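You operate a simulated robot arm through the tools that you are given. There is no shell and no other tool. Be economical: measure what you need, move in short steps, check, and stop when the job is done.

The job below is to be done with a simulated robot arm. You get a single attempt, and the scene is never put back.

JOB
Take the strap meter and leave it on top of the brown short tube.

The check looks at the end state, three seconds after you hand in, the way a careful person would. Anything else that was tipped, shoved, dropped, spilled or broken makes it a failure.

ROBOT AND FRAMES
A 6-joint arm with a two-finger parallel gripper, fixed in place. Base frame: the origin is at the foot of the arm, x ahead of it, y to its left, z up; the work surface is at about z = 0. Units: mm, degrees, N and s.
With the tool pointing down near the work surface it reaches from about 140 to 580 mm from the base axis. Its first joint turns from -66.0 to 66.0 degrees. Payload 2.1 kg.
The tool frame sits at the grasp point between the pads (the TCP): z along the fingers, y along the line on which they close. The tips reach 30 mm beyond it. The gripper opens to 94 mm. The fingers are 28 mm wide and 10 mm thick; the gripper's body (50 by 96 mm) begins 55 mm behind the TCP.
Orientation is that of the tool frame in the base frame, as [roll, pitch, yaw] about the fixed x, y, z axes, in that order (R = Rz(yaw) Ry(pitch) Rx(roll)). With the fingers straight down and closing along the base's y, the tool's x points along the base's -x, its y along +y and its z along -z.

CONTROLS
- The arm moves only by the tool send_rows. Its arguments are lists of equal length, an entry for each row: "travel": the shift along the tool's x, y, z in units of 50 mm (1.0 is 50 mm), a list of three; "turn": the turn, a rotation vector about the tool's x, y, z in units of 5 degrees (1.0 is 5 degrees), a list of three. In form: {"travel": [[x, y, z], ...], "turn": [[rx, ry, rz], ...]}. A call has 1 to 10 rows; each row shifts and turns the commanded pose from where the row before left it, along the tool's axes as they then stand. "hand" is the opening in per cent of the stroke, from 0 (shut) to 100 (fully open), set as the call begins (left out, the last holds). A call with a number of a shift or a turn outside -1 to 1 is refused whole. Each row takes 0.2 s and may step no farther than 50 mm and 8.6 degrees from the row before; otherwise, or with a gripper value out of range, the whole call is refused. A pose out of reach is approached as far as the arm can. The call stops where the force on the tool passes 40 N (or 10 N more than at its start, if that is more) or the arm is blocked; 0.2 s more then pass. The fingers move at their own pace (about 72 mm/s each) and stop on an object; they squeeze with about 32 N. The grip force told is the motor's: it shows also when the fingers shut on nothing. Time passes only in rows, and 0.2 s behind the last, so rows that do not move let the fingers close. The reply holds the time, the measured pose of the TCP, the force on the tool along the base axes, the opening and the grip force, in the units named above and with some noise.
- Cameras (640 x 400 px; columns grow to the right, rows downward): "scene" is fixed at [34.6, -346.6, 480.6]; the picture's right is [0.93, -0.37, 0.00], its down [-0.23, -0.57, -0.79] and it looks along [0.29, 0.73, -0.62] (base axes); focal length 266 px, centre (320, 200). "wrist" rides on the gripper at [76, 14, -103] in the tool frame; the picture's right is [-0.18, 0.98, 0.00], its down [-0.75, -0.14, -0.64] and it looks along [-0.63, -0.12, 0.77] (tool axes); focal length 243 px, centre (320, 200). There is no depth. A picture from a camera that has moved, and an enlarged one, comes with that camera's place and axes in the base frame and with its lens. The place of the scene camera against the robot may be out by one fixed shift of up to 18 mm in any direction.
- get_image(camera): a new picture of that camera. No time passes.
- close_up(camera, box): a new picture of the part [left, top, right, bottom] of that camera's present view, enlarged. No time passes.
- job_done(): hands the job in; it is judged then, once.

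Work in short steps. Places have to be worked out from the pictures, the camera data and where the tool is seen: move nearer, look again, correct. Check each grasp and each placing, and mend what went wrong. You have 90 turns and 46 pictures in all, those below and enlarged ones among them. Open the gripper and draw the arm clear of the work before you hand the job in, unless the task says otherwise; then end with one line.

The tools are called after "Call:" as a command line: name --argument value ..., lists and objects as JSON in quotes. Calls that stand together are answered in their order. send_rows: Moves the arm, as the interface text tells. Its arguments: {"type":"object","properties":{"travel":{"type":"array","items":{"type":"array","items":{"type":"number"}}},"turn":{"type":"array","items":{"type":"array","items":{"type":"number"}}},"hand":{"type":"number"}},"required":["travel","turn"]} The other tools are called the same way: get_image (camera) takes a picture; close_up (camera, box) takes an enlarged picture of a part of a camera's view; job_done () hands the job in.

At the start:

```text
t: 0.0
eef_pos: [313.4, -45.9, 317.8]
ee_rot: [-180.0, -0.1, -179.9]
ft_force: [0.1, 0.8, 0.3]
finger_gap: 93.8
grasp_force: 0.0
```

scene: 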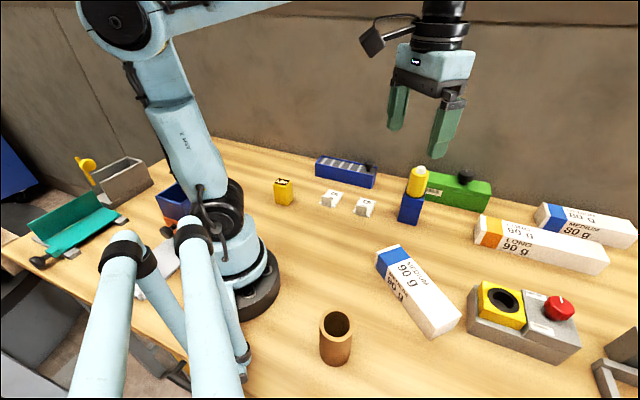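
wrist: 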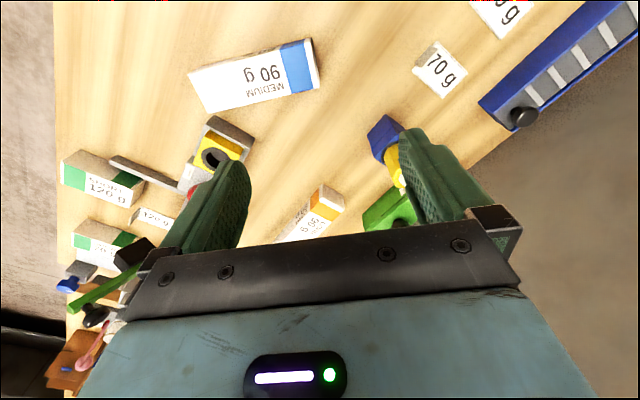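

The brown tube is near scene pixel (335,338). I can't tell yet which object is the strap meter, so I'll look closer.

Call:
close_up --camera "scene" --box '[240, 130, 440, 255]'

Call:
close_up --camera "scene" --box '[0, 130, 240, 280]'

Call:
close_up --camera "wrist" --box '[40, 110, 260, 390]'

Call:
close_up --camera "scene" --box '[440, 180, 640, 400]'

```text
3.20 times, centred on (340, 192) of scene
camera zoom: at [34.6, -346.6, 480.6], right [0.93, -0.37, 0.0], down [-0.23, -0.57, -0.79], along [0.29, 0.73, -0.62], focal length 851 px, centre (256, 224)
```

zoom: 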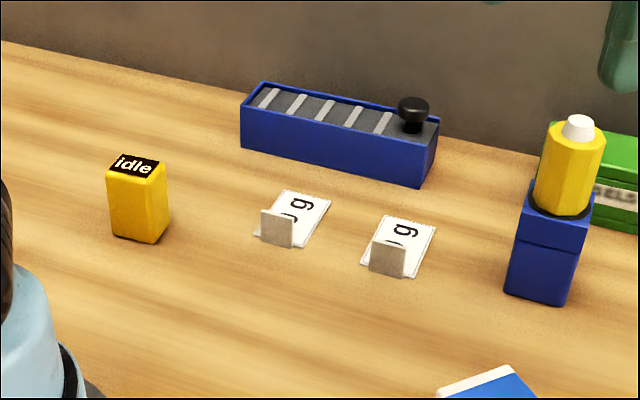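

```text
2.67 times, centred on (120, 205) of scene
camera zoom: at [34.6, -346.6, 480.6], right [0.93, -0.37, 0.0], down [-0.23, -0.57, -0.79], along [0.29, 0.73, -0.62], focal length 709 px, centre (853, 187)
```

zoom: 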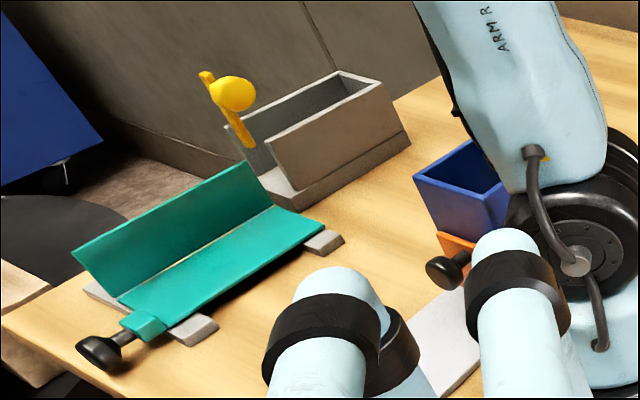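

```text
1.43 times, centred on (150, 250) of wrist
camera zoom: at [237.4, -31.8, 420.9], right [0.18, 0.98, 0.0], down [0.75, -0.14, 0.64], along [0.63, -0.12, -0.77], focal length 347 px, centre (563, 129)
```

zoom: 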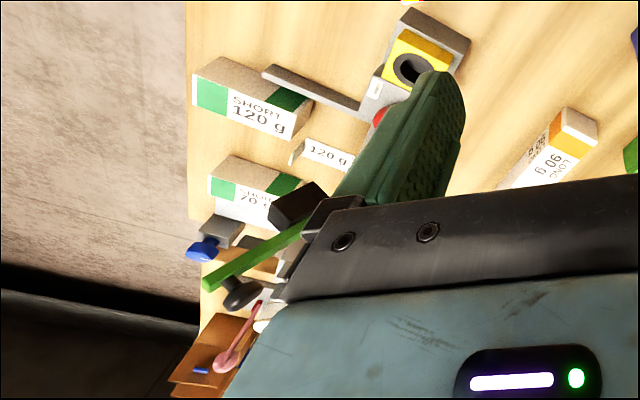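

```text
1.82 times, centred on (540, 290) of scene
camera zoom: at [34.6, -346.6, 480.6], right [0.93, -0.37, 0.0], down [-0.23, -0.57, -0.79], along [0.29, 0.73, -0.62], focal length 483 px, centre (-80, 36)
```

zoom: 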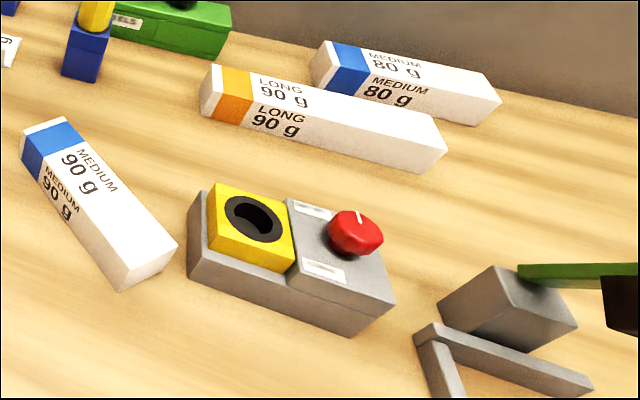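

The yellow "idle" block has a display, so it could be a meter. I'll read the other labels before deciding.

Call:
close_up --camera "scene" --box '[390, 150, 500, 225]'

Call:
close_up --camera "scene" --box '[262, 165, 312, 215]'

Call:
send_rows --travel '[[0.8, 0, 0], [0.8, 0, 0], [0.8, 0, 0], [0, -1, 0], [0, -1, 0]]' --turn '[[0, 0, 0], [0, 0, 0], [0, 0, 0], [0, 0, 0], [0, 0, 0]]'

Call:
get_image --camera "wrist"

```text
5.33 times, centred on (445, 188) of scene
camera zoom: at [34.6, -346.6, 480.6], right [0.93, -0.37, 0.0], down [-0.23, -0.57, -0.79], along [0.29, 0.73, -0.62], focal length 1418 px, centre (-347, 267)
```

zoom: 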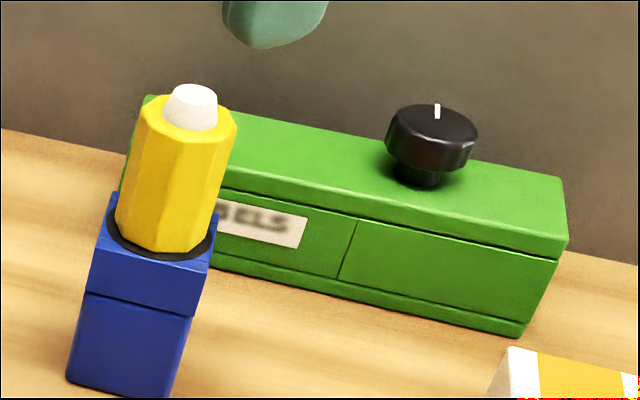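

```text
8.00 times, centred on (287, 190) of scene
camera zoom: at [34.6, -346.6, 480.6], right [0.93, -0.37, 0.0], down [-0.23, -0.57, -0.79], along [0.29, 0.73, -0.62], focal length 2127 px, centre (584, 280)
```

zoom: 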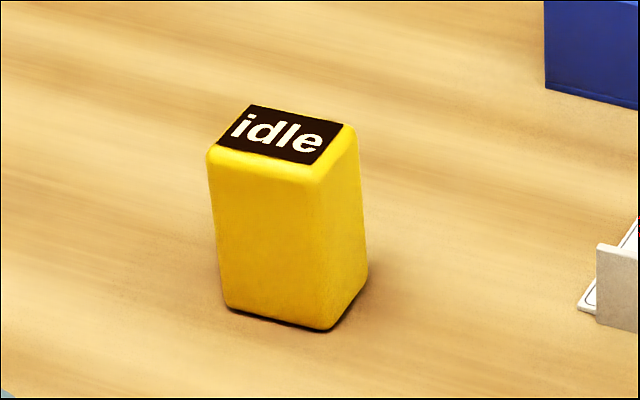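

```text
t: 1.2
eef_pos: [193.9, -146.8, 319.5]
ee_rot: [-179.9, 0.0, 180.0]
ft_force: [-0.2, 0.9, -0.5]
finger_gap: 94.1
grasp_force: 0.1
```

```text
37 pictures are left
camera wrist: at [117.3, -131.8, 422.3], right [0.18, 0.98, 0.0], down [0.75, -0.14, 0.64], along [0.63, -0.12, -0.77], focal length 243 px, centre (320, 200)
```

wrist: 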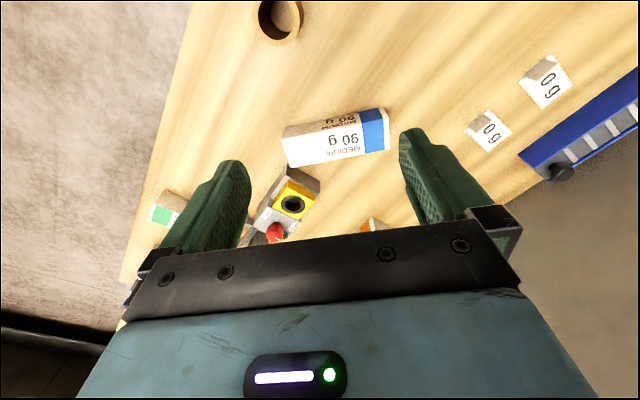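

The "idle" block is the best candidate so far. I'll check the far-right region before committing.

Call:
send_rows --travel '[[-1, 0, 0], [-1, 0, 0], [-1, -0.5, 0], [-0.5, -1, 0]]' --turn '[[0, 0, 0], [0, 0, 0], [0, 0, 0], [0, 0, 0]]'

Call:
get_image --camera "wrist"

Call:
get_image --camera "scene"

```text
refused: row 3 steps farther than a row can; nothing moved
```

```text
36 pictures are left
camera wrist: at [117.3, -131.8, 422.3], right [0.18, 0.98, 0.0], down [0.75, -0.14, 0.64], along [0.63, -0.12, -0.77], focal length 243 px, centre (320, 200)
```

wrist: 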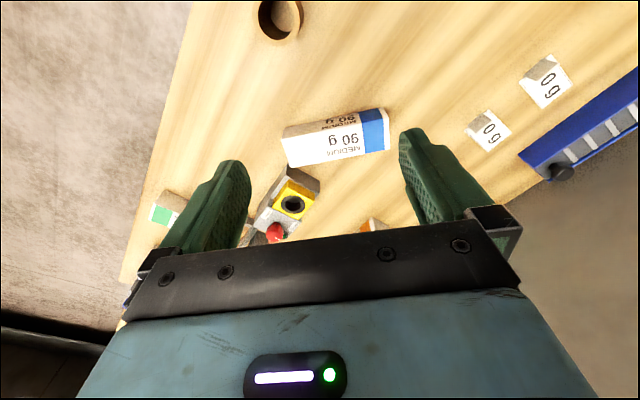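

```text
35 pictures are left
```

scene: 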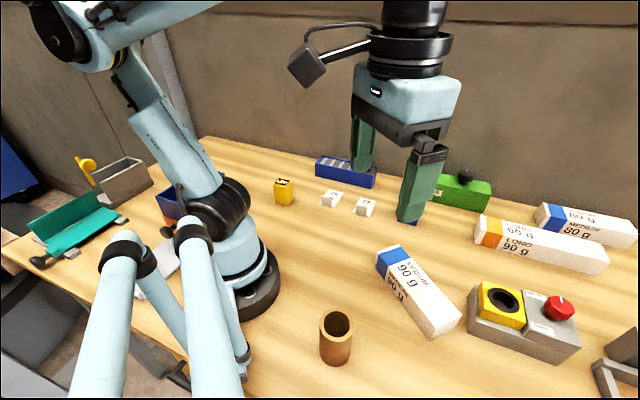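

The step was too long for one row, so I'll resend it in smaller steps.

Call:
send_rows --travel '[[-0.9, 0, 0], [-0.9, 0, 0], [-0.7, -0.5, 0], [-0.5, -0.8, 0], [0, -0.6, 0]]' --turn '[[0, 0, 0], [0, 0, 0], [0, 0, 0], [0, 0, 0], [0, 0, 0]]'

Call:
get_image --camera "wrist"

```text
t: 2.4
eef_pos: [344.6, -239.9, 318.8]
ee_rot: [-179.9, 0.0, -180.0]
ft_force: [0.9, 0.7, 0.6]
finger_gap: 94.4
grasp_force: 0.0
```

```text
34 pictures are left
camera wrist: at [267.8, -225.0, 420.5], right [0.18, 0.98, 0.0], down [0.75, -0.14, 0.64], along [0.63, -0.12, -0.77], focal length 243 px, centre (320, 200)
```

wrist: 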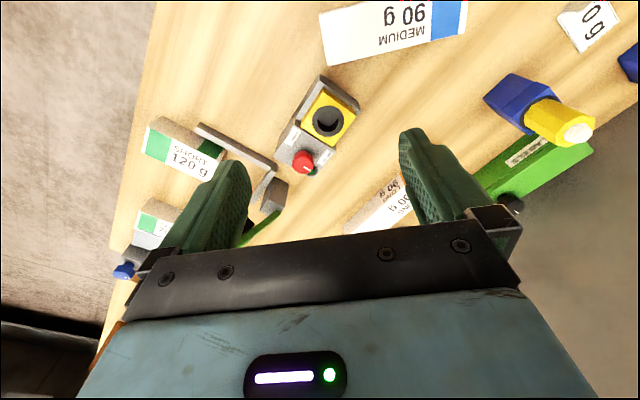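

No other meter-like object is visible, so the "idle" block is the target. From the scene camera it is at about (158,248), with a footprint of about 42x25 and a height of about 62. The tube is near (135,-161), so I'll look at it from above first.

Call:
send_rows --travel '[[0.84, 0.3, 0.32], [0.84, 0.3, 0.32], [0.84, 0.3, 0.32], [0.84, 0.3, 0.32], [0.84, 0.3, 0.32]]' --turn '[[0, 0, 0], [0, 0, 0], [0, 0, 0], [0, 0, 0], [0, 0, 0]]'

Call:
get_image --camera "wrist"

```text
t: 3.6
eef_pos: [134.1, -166.3, 237.7]
ee_rot: [-179.9, 0.0, 180.0]
ft_force: [0.7, 0.3, 0.2]
finger_gap: 93.9
grasp_force: 0.0
```

```text
33 pictures are left
camera wrist: at [57.7, -152.4, 339.7], right [0.18, 0.98, 0.0], down [0.75, -0.14, 0.64], along [0.63, -0.12, -0.77], focal length 243 px, centre (320, 200)
```

wrist: 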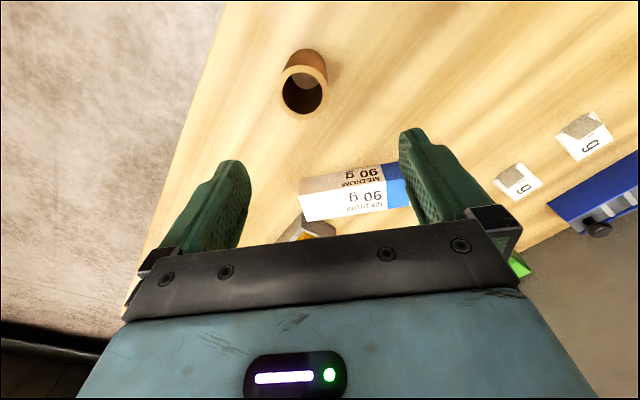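

The tube is in view, so I'll zoom in to measure it.

Call:
close_up --camera "wrist" --box '[256, 35, 352, 125]'

Call:
close_up --camera "scene" --box '[290, 295, 380, 380]'

```text
4.44 times, centred on (304, 80) of wrist
camera zoom: at [57.7, -152.4, 339.7], right [0.18, 0.98, 0.0], down [0.75, -0.14, 0.64], along [0.63, -0.12, -0.77], focal length 1078 px, centre (391, 733)
```

zoom: 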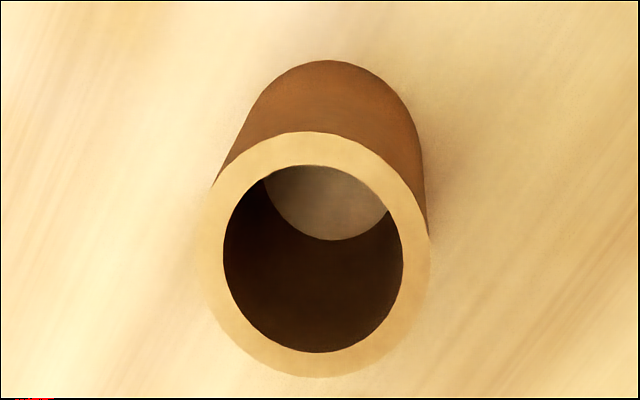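

```text
4.71 times, centred on (335, 338) of scene
camera zoom: at [34.7, -346.6, 480.6], right [0.93, -0.37, 0.0], down [-0.23, -0.57, -0.79], along [0.29, 0.73, -0.62], focal length 1251 px, centre (249, -447)
```

zoom: 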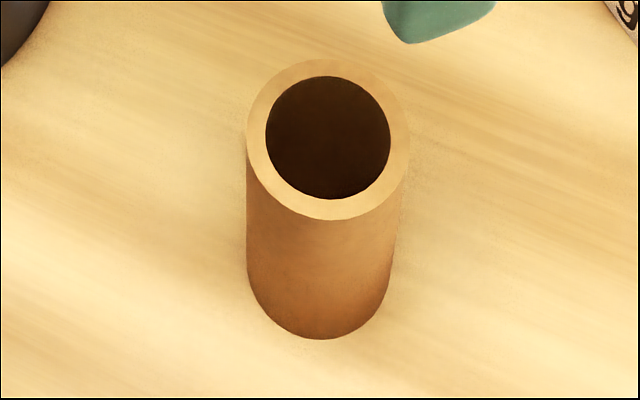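

The two views agree: the tube's top centre is at about (125,-182), z about 94, outer diameter about 50 and inner about 39. They also put the scene camera's shift at about (-4,-7), so the meter should be near (154,241). I'll arc around to above it.

Call:
send_rows --travel '[[-0.65, 0.75, 0], [-0.65, 0.75, 0], [-0.65, 0.75, 0], [-0.65, 0.75, 0], [0, 0.9, 0], [0, 0.9, 0], [0.55, 0.82, 0], [0.55, 0.82, 0], [0.55, 0.82, 0], [0.55, 0.82, 0]]' --turn '[[0, 0, 0], [0, 0, 0], [0, 0, 0], [0, 0, 0], [0, 0, 0], [0, 0, 0], [0, 0, 0], [0, 0, 0], [0, 0, 0], [0, 0, 0]]'

Call:
send_rows --travel '[[0, 0, 0], [0, 0, 0], [0, 0, 0], [0, 0, 0], [0, 0, 0], [0, 0, 0], [0, 0, 0], [0, 0, 0], [0, 0, 0], [0, 0, 0]]' --turn '[[0, 0, 1], [0, 0, 1], [0, 0, 1], [0, 0, 1], [0, 0, 1], [0, 0, 1], [0, 0, 1], [0, 0, 1], [0, 0, 1], [0, 0, 1]]'

Call:
get_image --camera "wrist"

```text
t: 5.8
eef_pos: [153.9, 237.7, 237.9]
ee_rot: [-180.0, 0.1, 180.0]
ft_force: [0.1, -0.3, -0.5]
finger_gap: 94.2
grasp_force: 0.1
```

```text
t: 8.0
eef_pos: [154.4, 235.9, 237.5]
ee_rot: [-179.9, 0.0, 129.9]
ft_force: [-1.1, -0.9, 0.6]
finger_gap: 94.1
grasp_force: 0.1
```

```text
30 pictures are left
camera wrist: at [115.6, 305.5, 340.7], right [0.87, 0.49, 0.0], down [0.37, -0.67, 0.64], along [0.31, -0.56, -0.77], focal length 243 px, centre (320, 200)
```

wrist: 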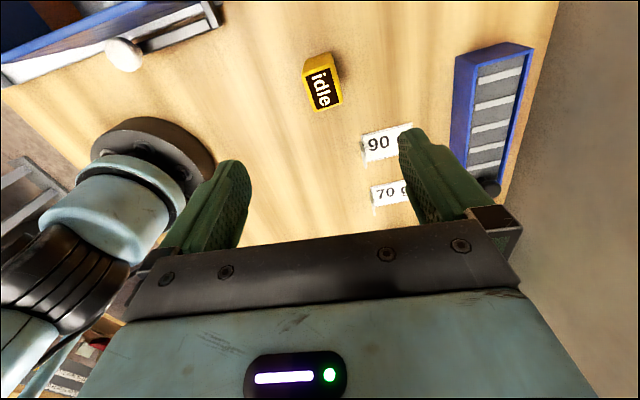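

Call:
close_up --camera "wrist" --box '[284, 40, 364, 120]'

```text
5.00 times, centred on (324, 80) of wrist
camera zoom: at [115.6, 305.5, 340.7], right [0.87, 0.49, 0.0], down [0.37, -0.67, 0.64], along [0.31, -0.56, -0.77], focal length 1213 px, centre (300, 800)
```

zoom: 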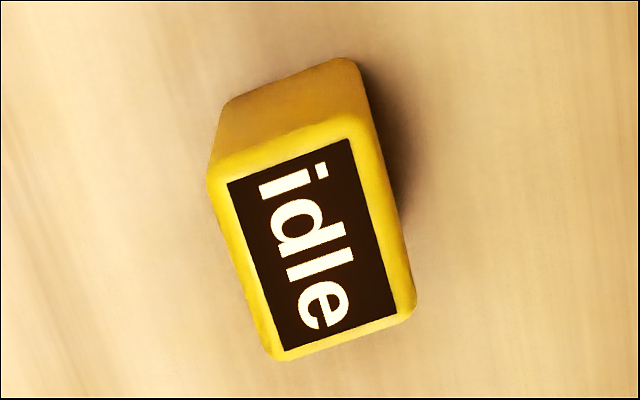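

The meter's top is centred at about (154.5,241), with a footprint of about 34x40, height about 65-70, and its short side along 47°. I'll rotate 7° and centre over it, then descend to z≈120.

Call:
send_rows --travel '[[0, 0, 0], [0, 0, 0], [0.07, 0.075, 0.4], [0, 0, 0.65], [0, 0, 0.65], [0, 0, 0.65]]' --turn '[[0, 0, -0.7], [0, 0, -0.7], [0, 0, 0], [0, 0, 0], [0, 0, 0], [0, 0, 0]]'

Call:
get_image --camera "wrist"

```text
t: 9.4
eef_pos: [151.2, 240.6, 121.8]
ee_rot: [-180.0, 0.0, 136.9]
ft_force: [-0.9, 0.4, -0.1]
finger_gap: 93.9
grasp_force: 0.0
```

```text
28 pictures are left
camera wrist: at [105.5, 304.4, 223.4], right [0.81, 0.59, 0.0], down [0.45, -0.62, 0.64], along [0.38, -0.52, -0.77], focal length 243 px, centre (320, 200)
```

wrist: 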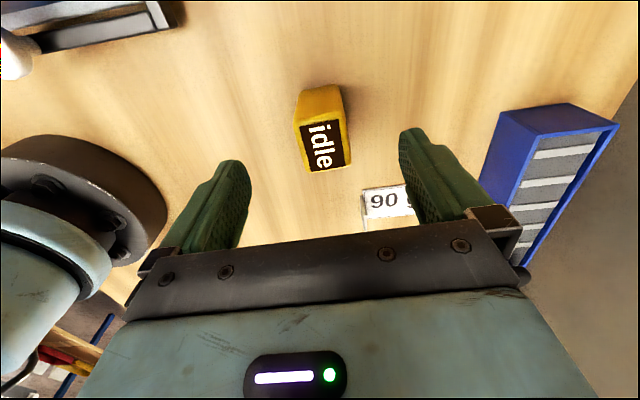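

Call:
close_up --camera "wrist" --box '[272, 75, 372, 185]'

```text
3.64 times, centred on (322, 130) of wrist
camera zoom: at [105.5, 304.4, 223.4], right [0.81, 0.59, 0.0], down [0.45, -0.62, 0.64], along [0.38, -0.52, -0.77], focal length 882 px, centre (313, 454)
```

zoom: 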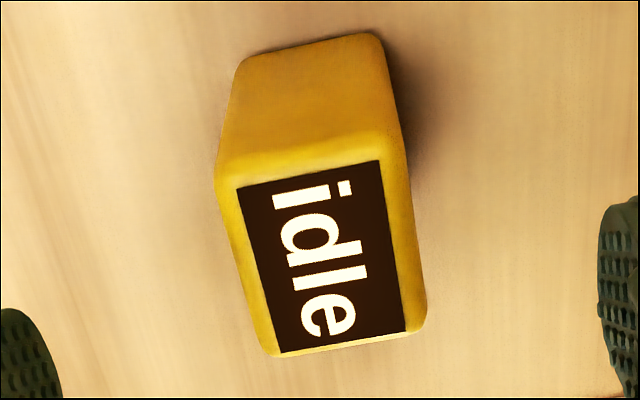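

In the tool frame the meter is centred at (-5,+1.4), axis-aligned and about 36 wide, 41 long and 64.5 high. I'll correct for that and lower to z≈50.

Call:
send_rows --travel '[[-0.1, 0.028, 0.2], [0, 0, 0.42], [0, 0, 0.42], [0, 0, 0.4]]' --turn '[[0, 0, 0], [0, 0, 0], [0, 0, 0], [0, 0, 0]]'

Call:
get_image --camera "wrist"

```text
t: 10.4
eef_pos: [158.6, 238.9, 47.0]
ee_rot: [-180.0, 0.1, 136.9]
ft_force: [0.0, 0.1, 0.3]
finger_gap: 93.9
grasp_force: 0.0
```

```text
26 pictures are left
camera wrist: at [112.6, 301.4, 150.2], right [0.81, 0.59, 0.0], down [0.45, -0.62, 0.64], along [0.38, -0.52, -0.77], focal length 243 px, centre (320, 200)
```

wrist: 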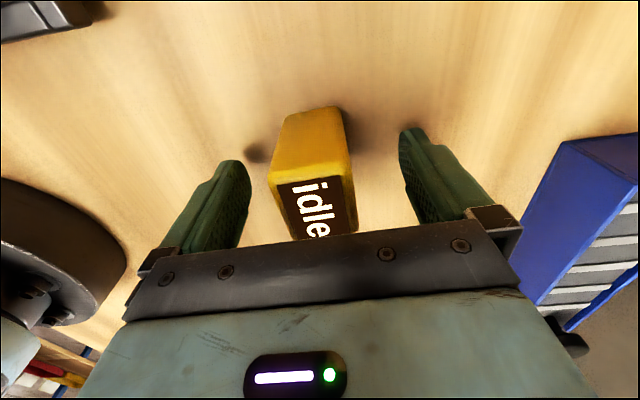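

I'm within about 1-3 mm of centre. I'll make a small fix and close the fingers.

Call:
send_rows --travel '[[-0.05, -0.026, 0]]' --turn '[[0, 0, 0]]'

Call:
send_rows --travel '[[0, 0, 0], [0, 0, 0], [0, 0, 0], [0, 0, 0]]' --turn '[[0, 0, 0], [0, 0, 0], [0, 0, 0], [0, 0, 0]]' --hand 0

Call:
get_image --camera "wrist"

```text
t: 10.8
eef_pos: [159.5, 235.4, 47.9]
ee_rot: [180.0, 0.2, 137.0]
ft_force: [-0.4, -0.5, -0.1]
finger_gap: 94.3
grasp_force: 0.0
```

```text
t: 11.8
eef_pos: [160.7, 234.8, 47.4]
ee_rot: [179.9, 0.1, 136.9]
ft_force: [0.8, -0.7, -0.1]
finger_gap: 39.8
grasp_force: 31.3
```

```text
25 pictures are left
camera wrist: at [113.3, 299.0, 150.8], right [0.81, 0.59, 0.0], down [0.45, -0.62, 0.64], along [0.38, -0.52, -0.77], focal length 243 px, centre (320, 200)
```

wrist: 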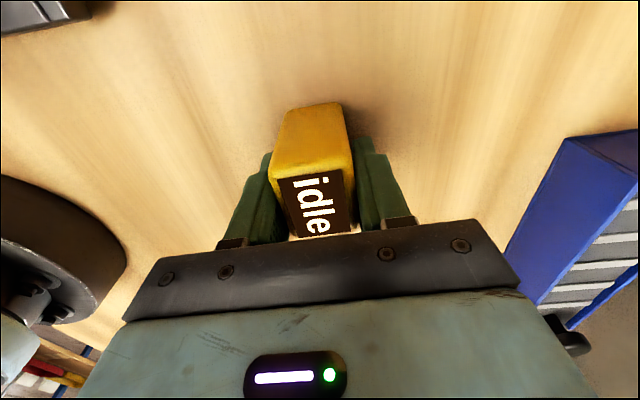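

Gripped at 39.8 mm with 31 N. I'll lift 155 mm straight up and check the hold.

Call:
send_rows --travel '[[0, 0, -0.3], [0, 0, -0.7], [0, 0, -0.7], [0, 0, -0.7], [0, 0, -0.7]]' --turn '[[0, 0, 0], [0, 0, 0], [0, 0, 0], [0, 0, 0], [0, 0, 0]]'

Call:
get_image --camera "scene"

```text
t: 13.0
eef_pos: [160.0, 238.4, 204.3]
ee_rot: [180.0, 0.1, 137.1]
ft_force: [0.0, 0.1, -1.2]
finger_gap: 39.9
grasp_force: 32.1
```

```text
24 pictures are left
```

scene: 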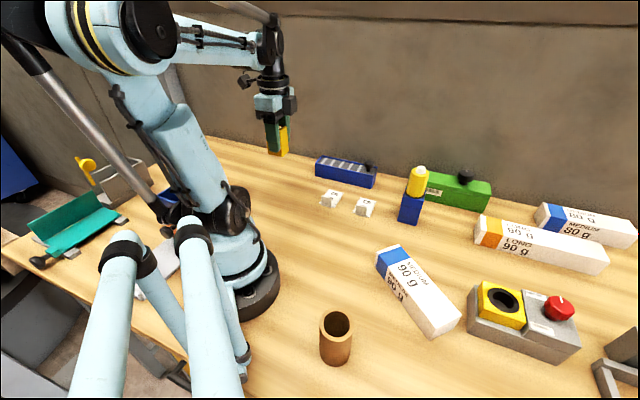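

The meter is held and lifted. I'll carry it around to near the tube at z≈204.

Call:
send_rows --travel '[[-0.908, -0.335, 0], [-0.908, -0.335, 0], [-0.908, -0.335, 0], [-0.908, -0.335, 0], [-0.908, -0.335, 0]]' --turn '[[0, 0, 0], [0, 0, 0], [0, 0, 0], [0, 0, 0], [0, 0, 0]]'

Call:
send_rows --travel '[[-0.106, -0.822, 0], [-0.106, -0.822, 0], [-0.106, -0.822, 0], [-0.106, -0.822, 0], [-0.106, -0.822, 0], [-0.106, -0.822, 0]]' --turn '[[0, 0, 0], [0, 0, 0], [0, 0, 0], [0, 0, 0], [0, 0, 0], [0, 0, 0]]'

Call:
get_image --camera "wrist"

Call:
close_up --camera "scene" --box '[260, 180, 460, 380]'

```text
t: 14.2
eef_pos: [268.8, 19.7, 202.7]
ee_rot: [180.0, 0.1, 137.0]
ft_force: [0.7, 0.7, -1.0]
finger_gap: 39.8
grasp_force: 32.7
```

```text
t: 15.6
eef_pos: [122.6, -181.3, 206.2]
ee_rot: [179.9, 0.2, 136.9]
ft_force: [-0.4, 0.3, -0.8]
finger_gap: 40.0
grasp_force: 31.9
```

```text
23 pictures are left
camera wrist: at [77.8, -118.4, 309.4], right [0.8, 0.59, 0.0], down [0.45, -0.62, 0.64], along [0.38, -0.52, -0.77], focal length 243 px, centre (320, 200)
```

wrist: 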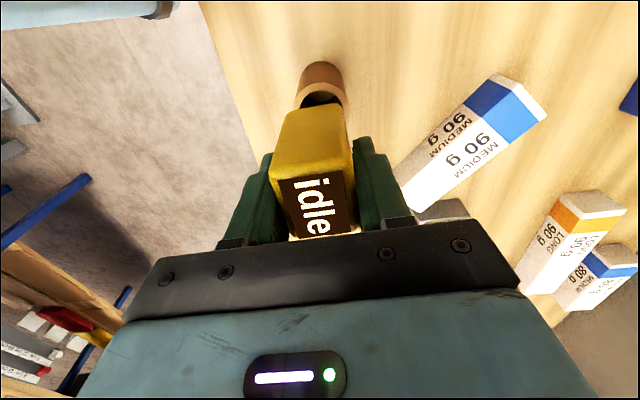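

```text
2.00 times, centred on (360, 280) of scene
camera zoom: at [34.6, -346.5, 480.6], right [0.93, -0.37, 0.0], down [-0.23, -0.57, -0.79], along [0.29, 0.73, -0.62], focal length 532 px, centre (240, 40)
```

zoom: 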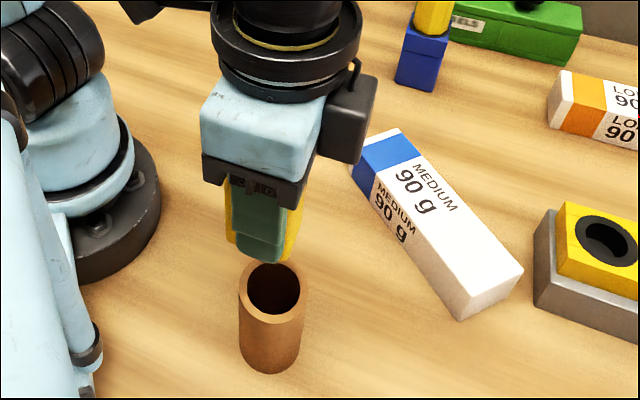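

Roughly above the tube. I'll lower to z≈160, with the meter's bottom at about 112, and measure again.

Call:
send_rows --travel '[[0, 0, 0.3], [0, 0, 0.3], [0, 0, 0.26], [0, 0, 0]]' --turn '[[0, 0, 0], [0, 0, 0], [0, 0, 0], [0, 0, 0]]'

Call:
close_up --camera "wrist" --box '[240, 40, 400, 250]'

Call:
close_up --camera "scene" --box '[290, 260, 390, 380]'

```text
t: 16.6
eef_pos: [123.7, -180.9, 163.5]
ee_rot: [-180.0, 0.1, 136.9]
ft_force: [0.4, 0.5, -1.1]
finger_gap: 39.7
grasp_force: 32.3
```

```text
1.90 times, centred on (320, 145) of wrist
camera zoom: at [76.7, -118.3, 264.7], right [0.81, 0.59, 0.0], down [0.45, -0.62, 0.64], along [0.38, -0.52, -0.77], focal length 462 px, centre (320, 305)
```

zoom: 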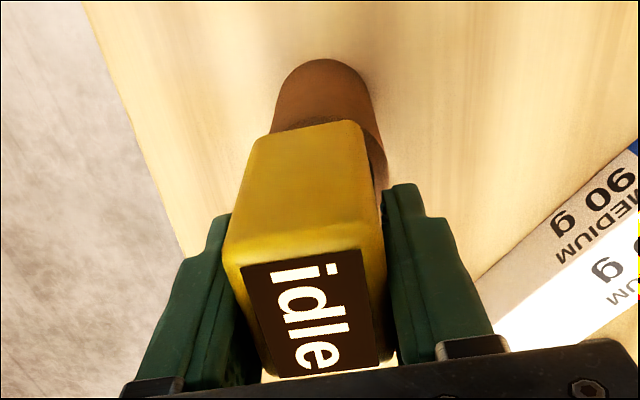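

```text
3.33 times, centred on (340, 320) of scene
camera zoom: at [34.6, -346.6, 480.6], right [0.93, -0.37, 0.0], down [-0.23, -0.57, -0.79], along [0.29, 0.73, -0.62], focal length 886 px, centre (253, -200)
```

zoom: 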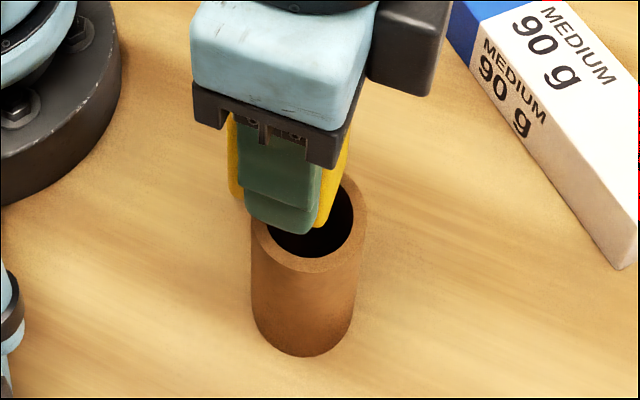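

In the tool frame the tube's centre is at (-2.4, 0) and the held meter's centre is about +3.5 in x, so I'll shift -6 mm along tool x. Then I'll lower to just above the rim.

Call:
send_rows --travel '[[-0.12, 0, 0], [0, 0, 0.15], [0, 0, 0.15], [0, 0, 0]]' --turn '[[0, 0, 0], [0, 0, 0], [0, 0, 0], [0, 0, 0]]'

Call:
close_up --camera "wrist" --box '[240, 40, 400, 250]'

Call:
close_up --camera "scene" --box '[295, 270, 375, 370]'

```text
t: 17.6
eef_pos: [129.0, -184.4, 147.8]
ee_rot: [180.0, 0.1, 136.9]
ft_force: [0.7, 0.8, -0.6]
finger_gap: 40.0
grasp_force: 32.3
```

```text
1.90 times, centred on (320, 145) of wrist
camera zoom: at [81.5, -121.7, 249.6], right [0.81, 0.59, 0.0], down [0.45, -0.62, 0.64], along [0.38, -0.52, -0.77], focal length 462 px, centre (320, 305)
```

zoom: 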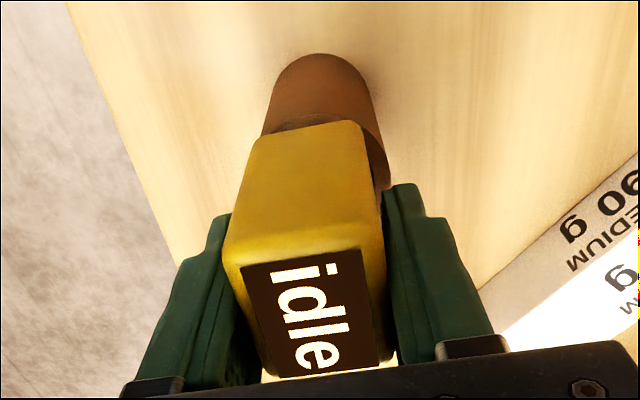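

```text
4.00 times, centred on (335, 320) of scene
camera zoom: at [34.6, -346.6, 480.6], right [0.93, -0.37, 0.0], down [-0.23, -0.57, -0.79], along [0.29, 0.73, -0.62], focal length 1064 px, centre (260, -280)
```

zoom: 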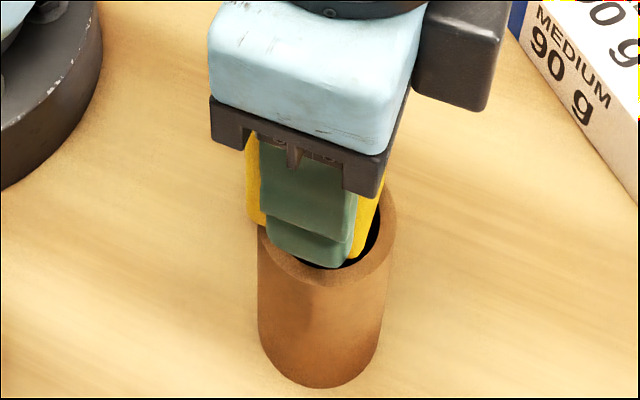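

The tube's centre is now at tool (2.8,-0.2) and the meter's at about (+3.5, 0), so they line up. I'll lower in small steps to find contact.

Call:
send_rows --travel '[[0, 0, 0.04], [0, 0, 0.04], [0, 0, 0]]' --turn '[[0, 0, 0], [0, 0, 0], [0, 0, 0]]'

Call:
send_rows --travel '[[0, 0, 0.03], [0, 0, 0]]' --turn '[[0, 0, 0], [0, 0, 0]]'

Call:
close_up --camera "scene" --box '[295, 270, 375, 370]'

```text
t: 18.4
eef_pos: [127.4, -184.8, 141.8]
ee_rot: [-180.0, 0.1, 137.0]
ft_force: [-0.5, 0.6, -1.0]
finger_gap: 40.0
grasp_force: 31.7
```

```text
t: 19.0
eef_pos: [127.0, -184.2, 140.5]
ee_rot: [-180.0, 0.1, 137.0]
ft_force: [0.2, 0.4, -1.0]
finger_gap: 40.0
grasp_force: 32.0
```

```text
4.00 times, centred on (335, 320) of scene
camera zoom: at [34.6, -346.6, 480.6], right [0.93, -0.37, 0.0], down [-0.23, -0.57, -0.79], along [0.29, 0.73, -0.62], focal length 1064 px, centre (260, -280)
```

zoom: 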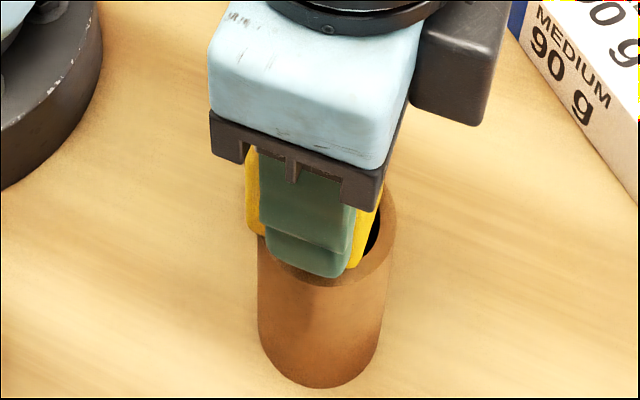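

There's no contact yet, and a sliver of hole shows past the meter's -x end, so the meter sits about 2 mm too far to +x. I'll nudge it and keep lowering.

Call:
send_rows --travel '[[-0.045, 0, 0], [0, 0, 0.03], [0, 0, 0]]' --turn '[[0, 0, 0], [0, 0, 0], [0, 0, 0]]'

Call:
send_rows --travel '[[0, 0, 0.03], [0, 0, 0]]' --turn '[[0, 0, 0], [0, 0, 0]]'

Call:
close_up --camera "scene" --box '[295, 270, 375, 370]'

Call:
close_up --camera "wrist" --box '[240, 40, 400, 250]'

```text
t: 19.8
eef_pos: [129.9, -188.2, 138.9]
ee_rot: [179.9, 0.1, 136.9]
ft_force: [-0.1, -0.8, -1.3]
finger_gap: 40.0
grasp_force: 31.9
```

```text
t: 20.4
eef_pos: [129.3, -186.2, 138.5]
ee_rot: [-180.0, -0.1, 137.0]
ft_force: [-0.3, -0.6, 8.3]
finger_gap: 39.8
grasp_force: 31.9
```

```text
4.00 times, centred on (335, 320) of scene
camera zoom: at [34.6, -346.5, 480.6], right [0.93, -0.37, 0.0], down [-0.23, -0.57, -0.79], along [0.29, 0.73, -0.62], focal length 1064 px, centre (260, -280)
```

zoom: 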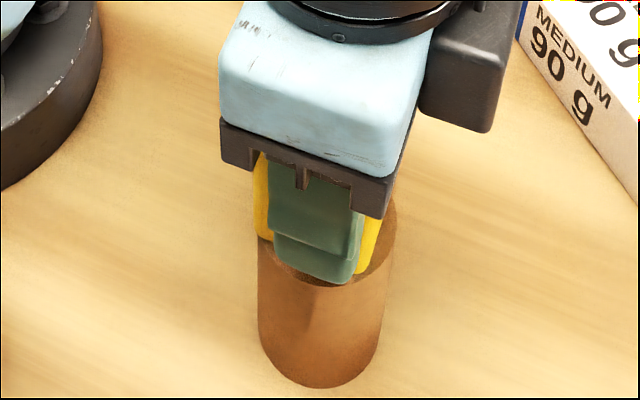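

```text
1.90 times, centred on (320, 145) of wrist
camera zoom: at [83.4, -123.7, 240.7], right [0.81, 0.59, 0.0], down [0.45, -0.62, 0.64], along [0.38, -0.52, -0.77], focal length 462 px, centre (320, 305)
```

zoom: 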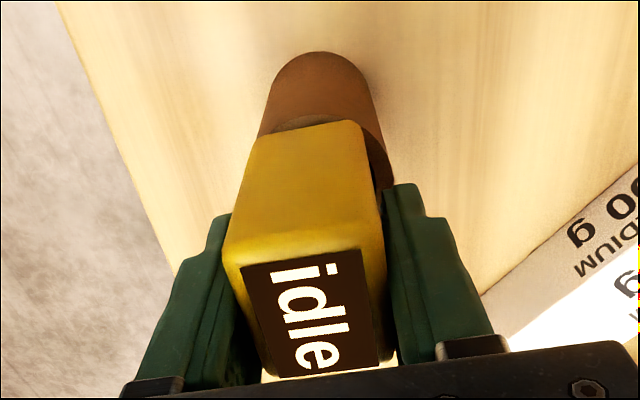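

Contact at z≈138.5 with about 9 N. The meter covers the hole and looks centred within about 1-2 mm, so I'll release it.

Call:
send_rows --travel '[[0, 0, 0], [0, 0, 0], [0, 0, 0], [0, 0, 0]]' --turn '[[0, 0, 0], [0, 0, 0], [0, 0, 0], [0, 0, 0]]' --hand 90

Call:
get_image --camera "wrist"

Call:
close_up --camera "scene" --box '[275, 250, 395, 370]'

```text
t: 21.4
eef_pos: [129.8, -185.9, 137.5]
ee_rot: [-180.0, 0.1, 137.0]
ft_force: [-0.2, -0.7, -0.8]
finger_gap: 84.6
grasp_force: 0.2
```

```text
14 pictures are left
camera wrist: at [83.4, -123.5, 240.4], right [0.81, 0.59, 0.0], down [0.45, -0.62, 0.64], along [0.38, -0.52, -0.77], focal length 243 px, centre (320, 200)
```

wrist: 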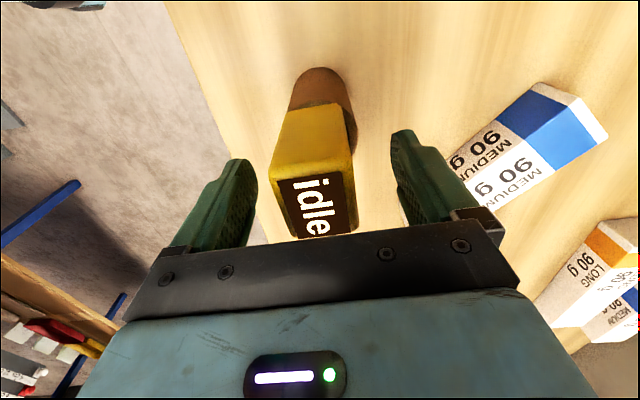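

```text
3.33 times, centred on (335, 310) of scene
camera zoom: at [34.6, -346.6, 480.6], right [0.93, -0.37, 0.0], down [-0.23, -0.57, -0.79], along [0.29, 0.73, -0.62], focal length 886 px, centre (270, -167)
```

zoom: 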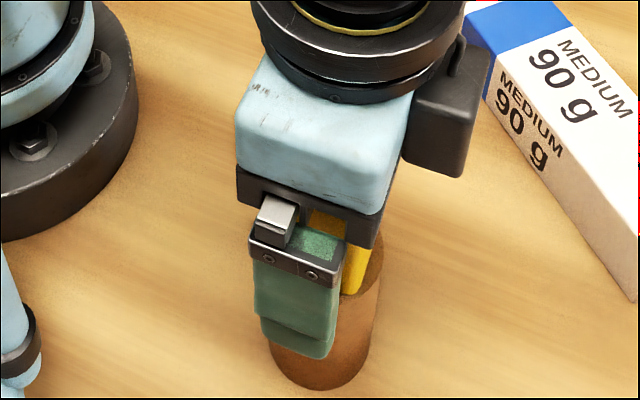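

The meter stands on the tube and the fingers are clear. I'll rise straight up, then back away and check.

Call:
send_rows --travel '[[0, 0, -0.3], [0, 0, -0.6], [0, 0, -0.8], [0, 0, -0.8], [0, 0, -0.5], [-0.6, 0.6, 0], [-0.6, 0.6, 0], [-0.6, 0.6, 0]]' --turn '[[0, 0, 0], [0, 0, 0], [0, 0, 0], [0, 0, 0], [0, 0, 0], [0, 0, 0], [0, 0, 0], [0, 0, 0]]'

Call:
get_image --camera "scene"

Call:
close_up --camera "scene" --box '[275, 250, 395, 370]'

```text
t: 23.2
eef_pos: [257.0, -181.9, 285.9]
ee_rot: [-180.0, 0.1, 137.1]
ft_force: [-0.5, -0.3, -0.1]
finger_gap: 84.5
grasp_force: 0.0
```

```text
12 pictures are left
```

scene: 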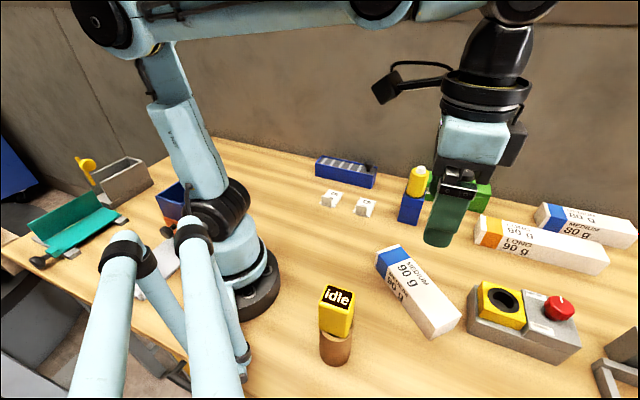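

```text
3.33 times, centred on (335, 310) of scene
camera zoom: at [34.6, -346.5, 480.6], right [0.93, -0.37, 0.0], down [-0.23, -0.57, -0.79], along [0.29, 0.73, -0.62], focal length 886 px, centre (270, -167)
```

zoom: 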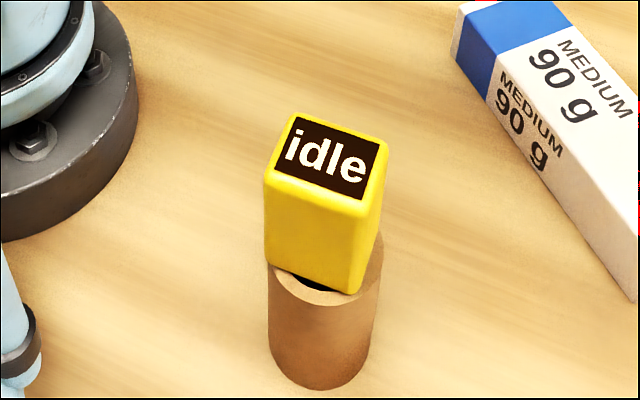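

The meter stands upright on the tube. It sits a few mm off centre, but its weight is well inside the rim support. Nothing else has moved and the arm is clear, so I'm handing in.

Call:
job_done

```text
The job is handed in.
```

I took the strap meter to be the yellow block with the "idle" display, since nothing on the table is labelled "strap meter". It now stands upright on top of the brown short tube, a few mm off centre.
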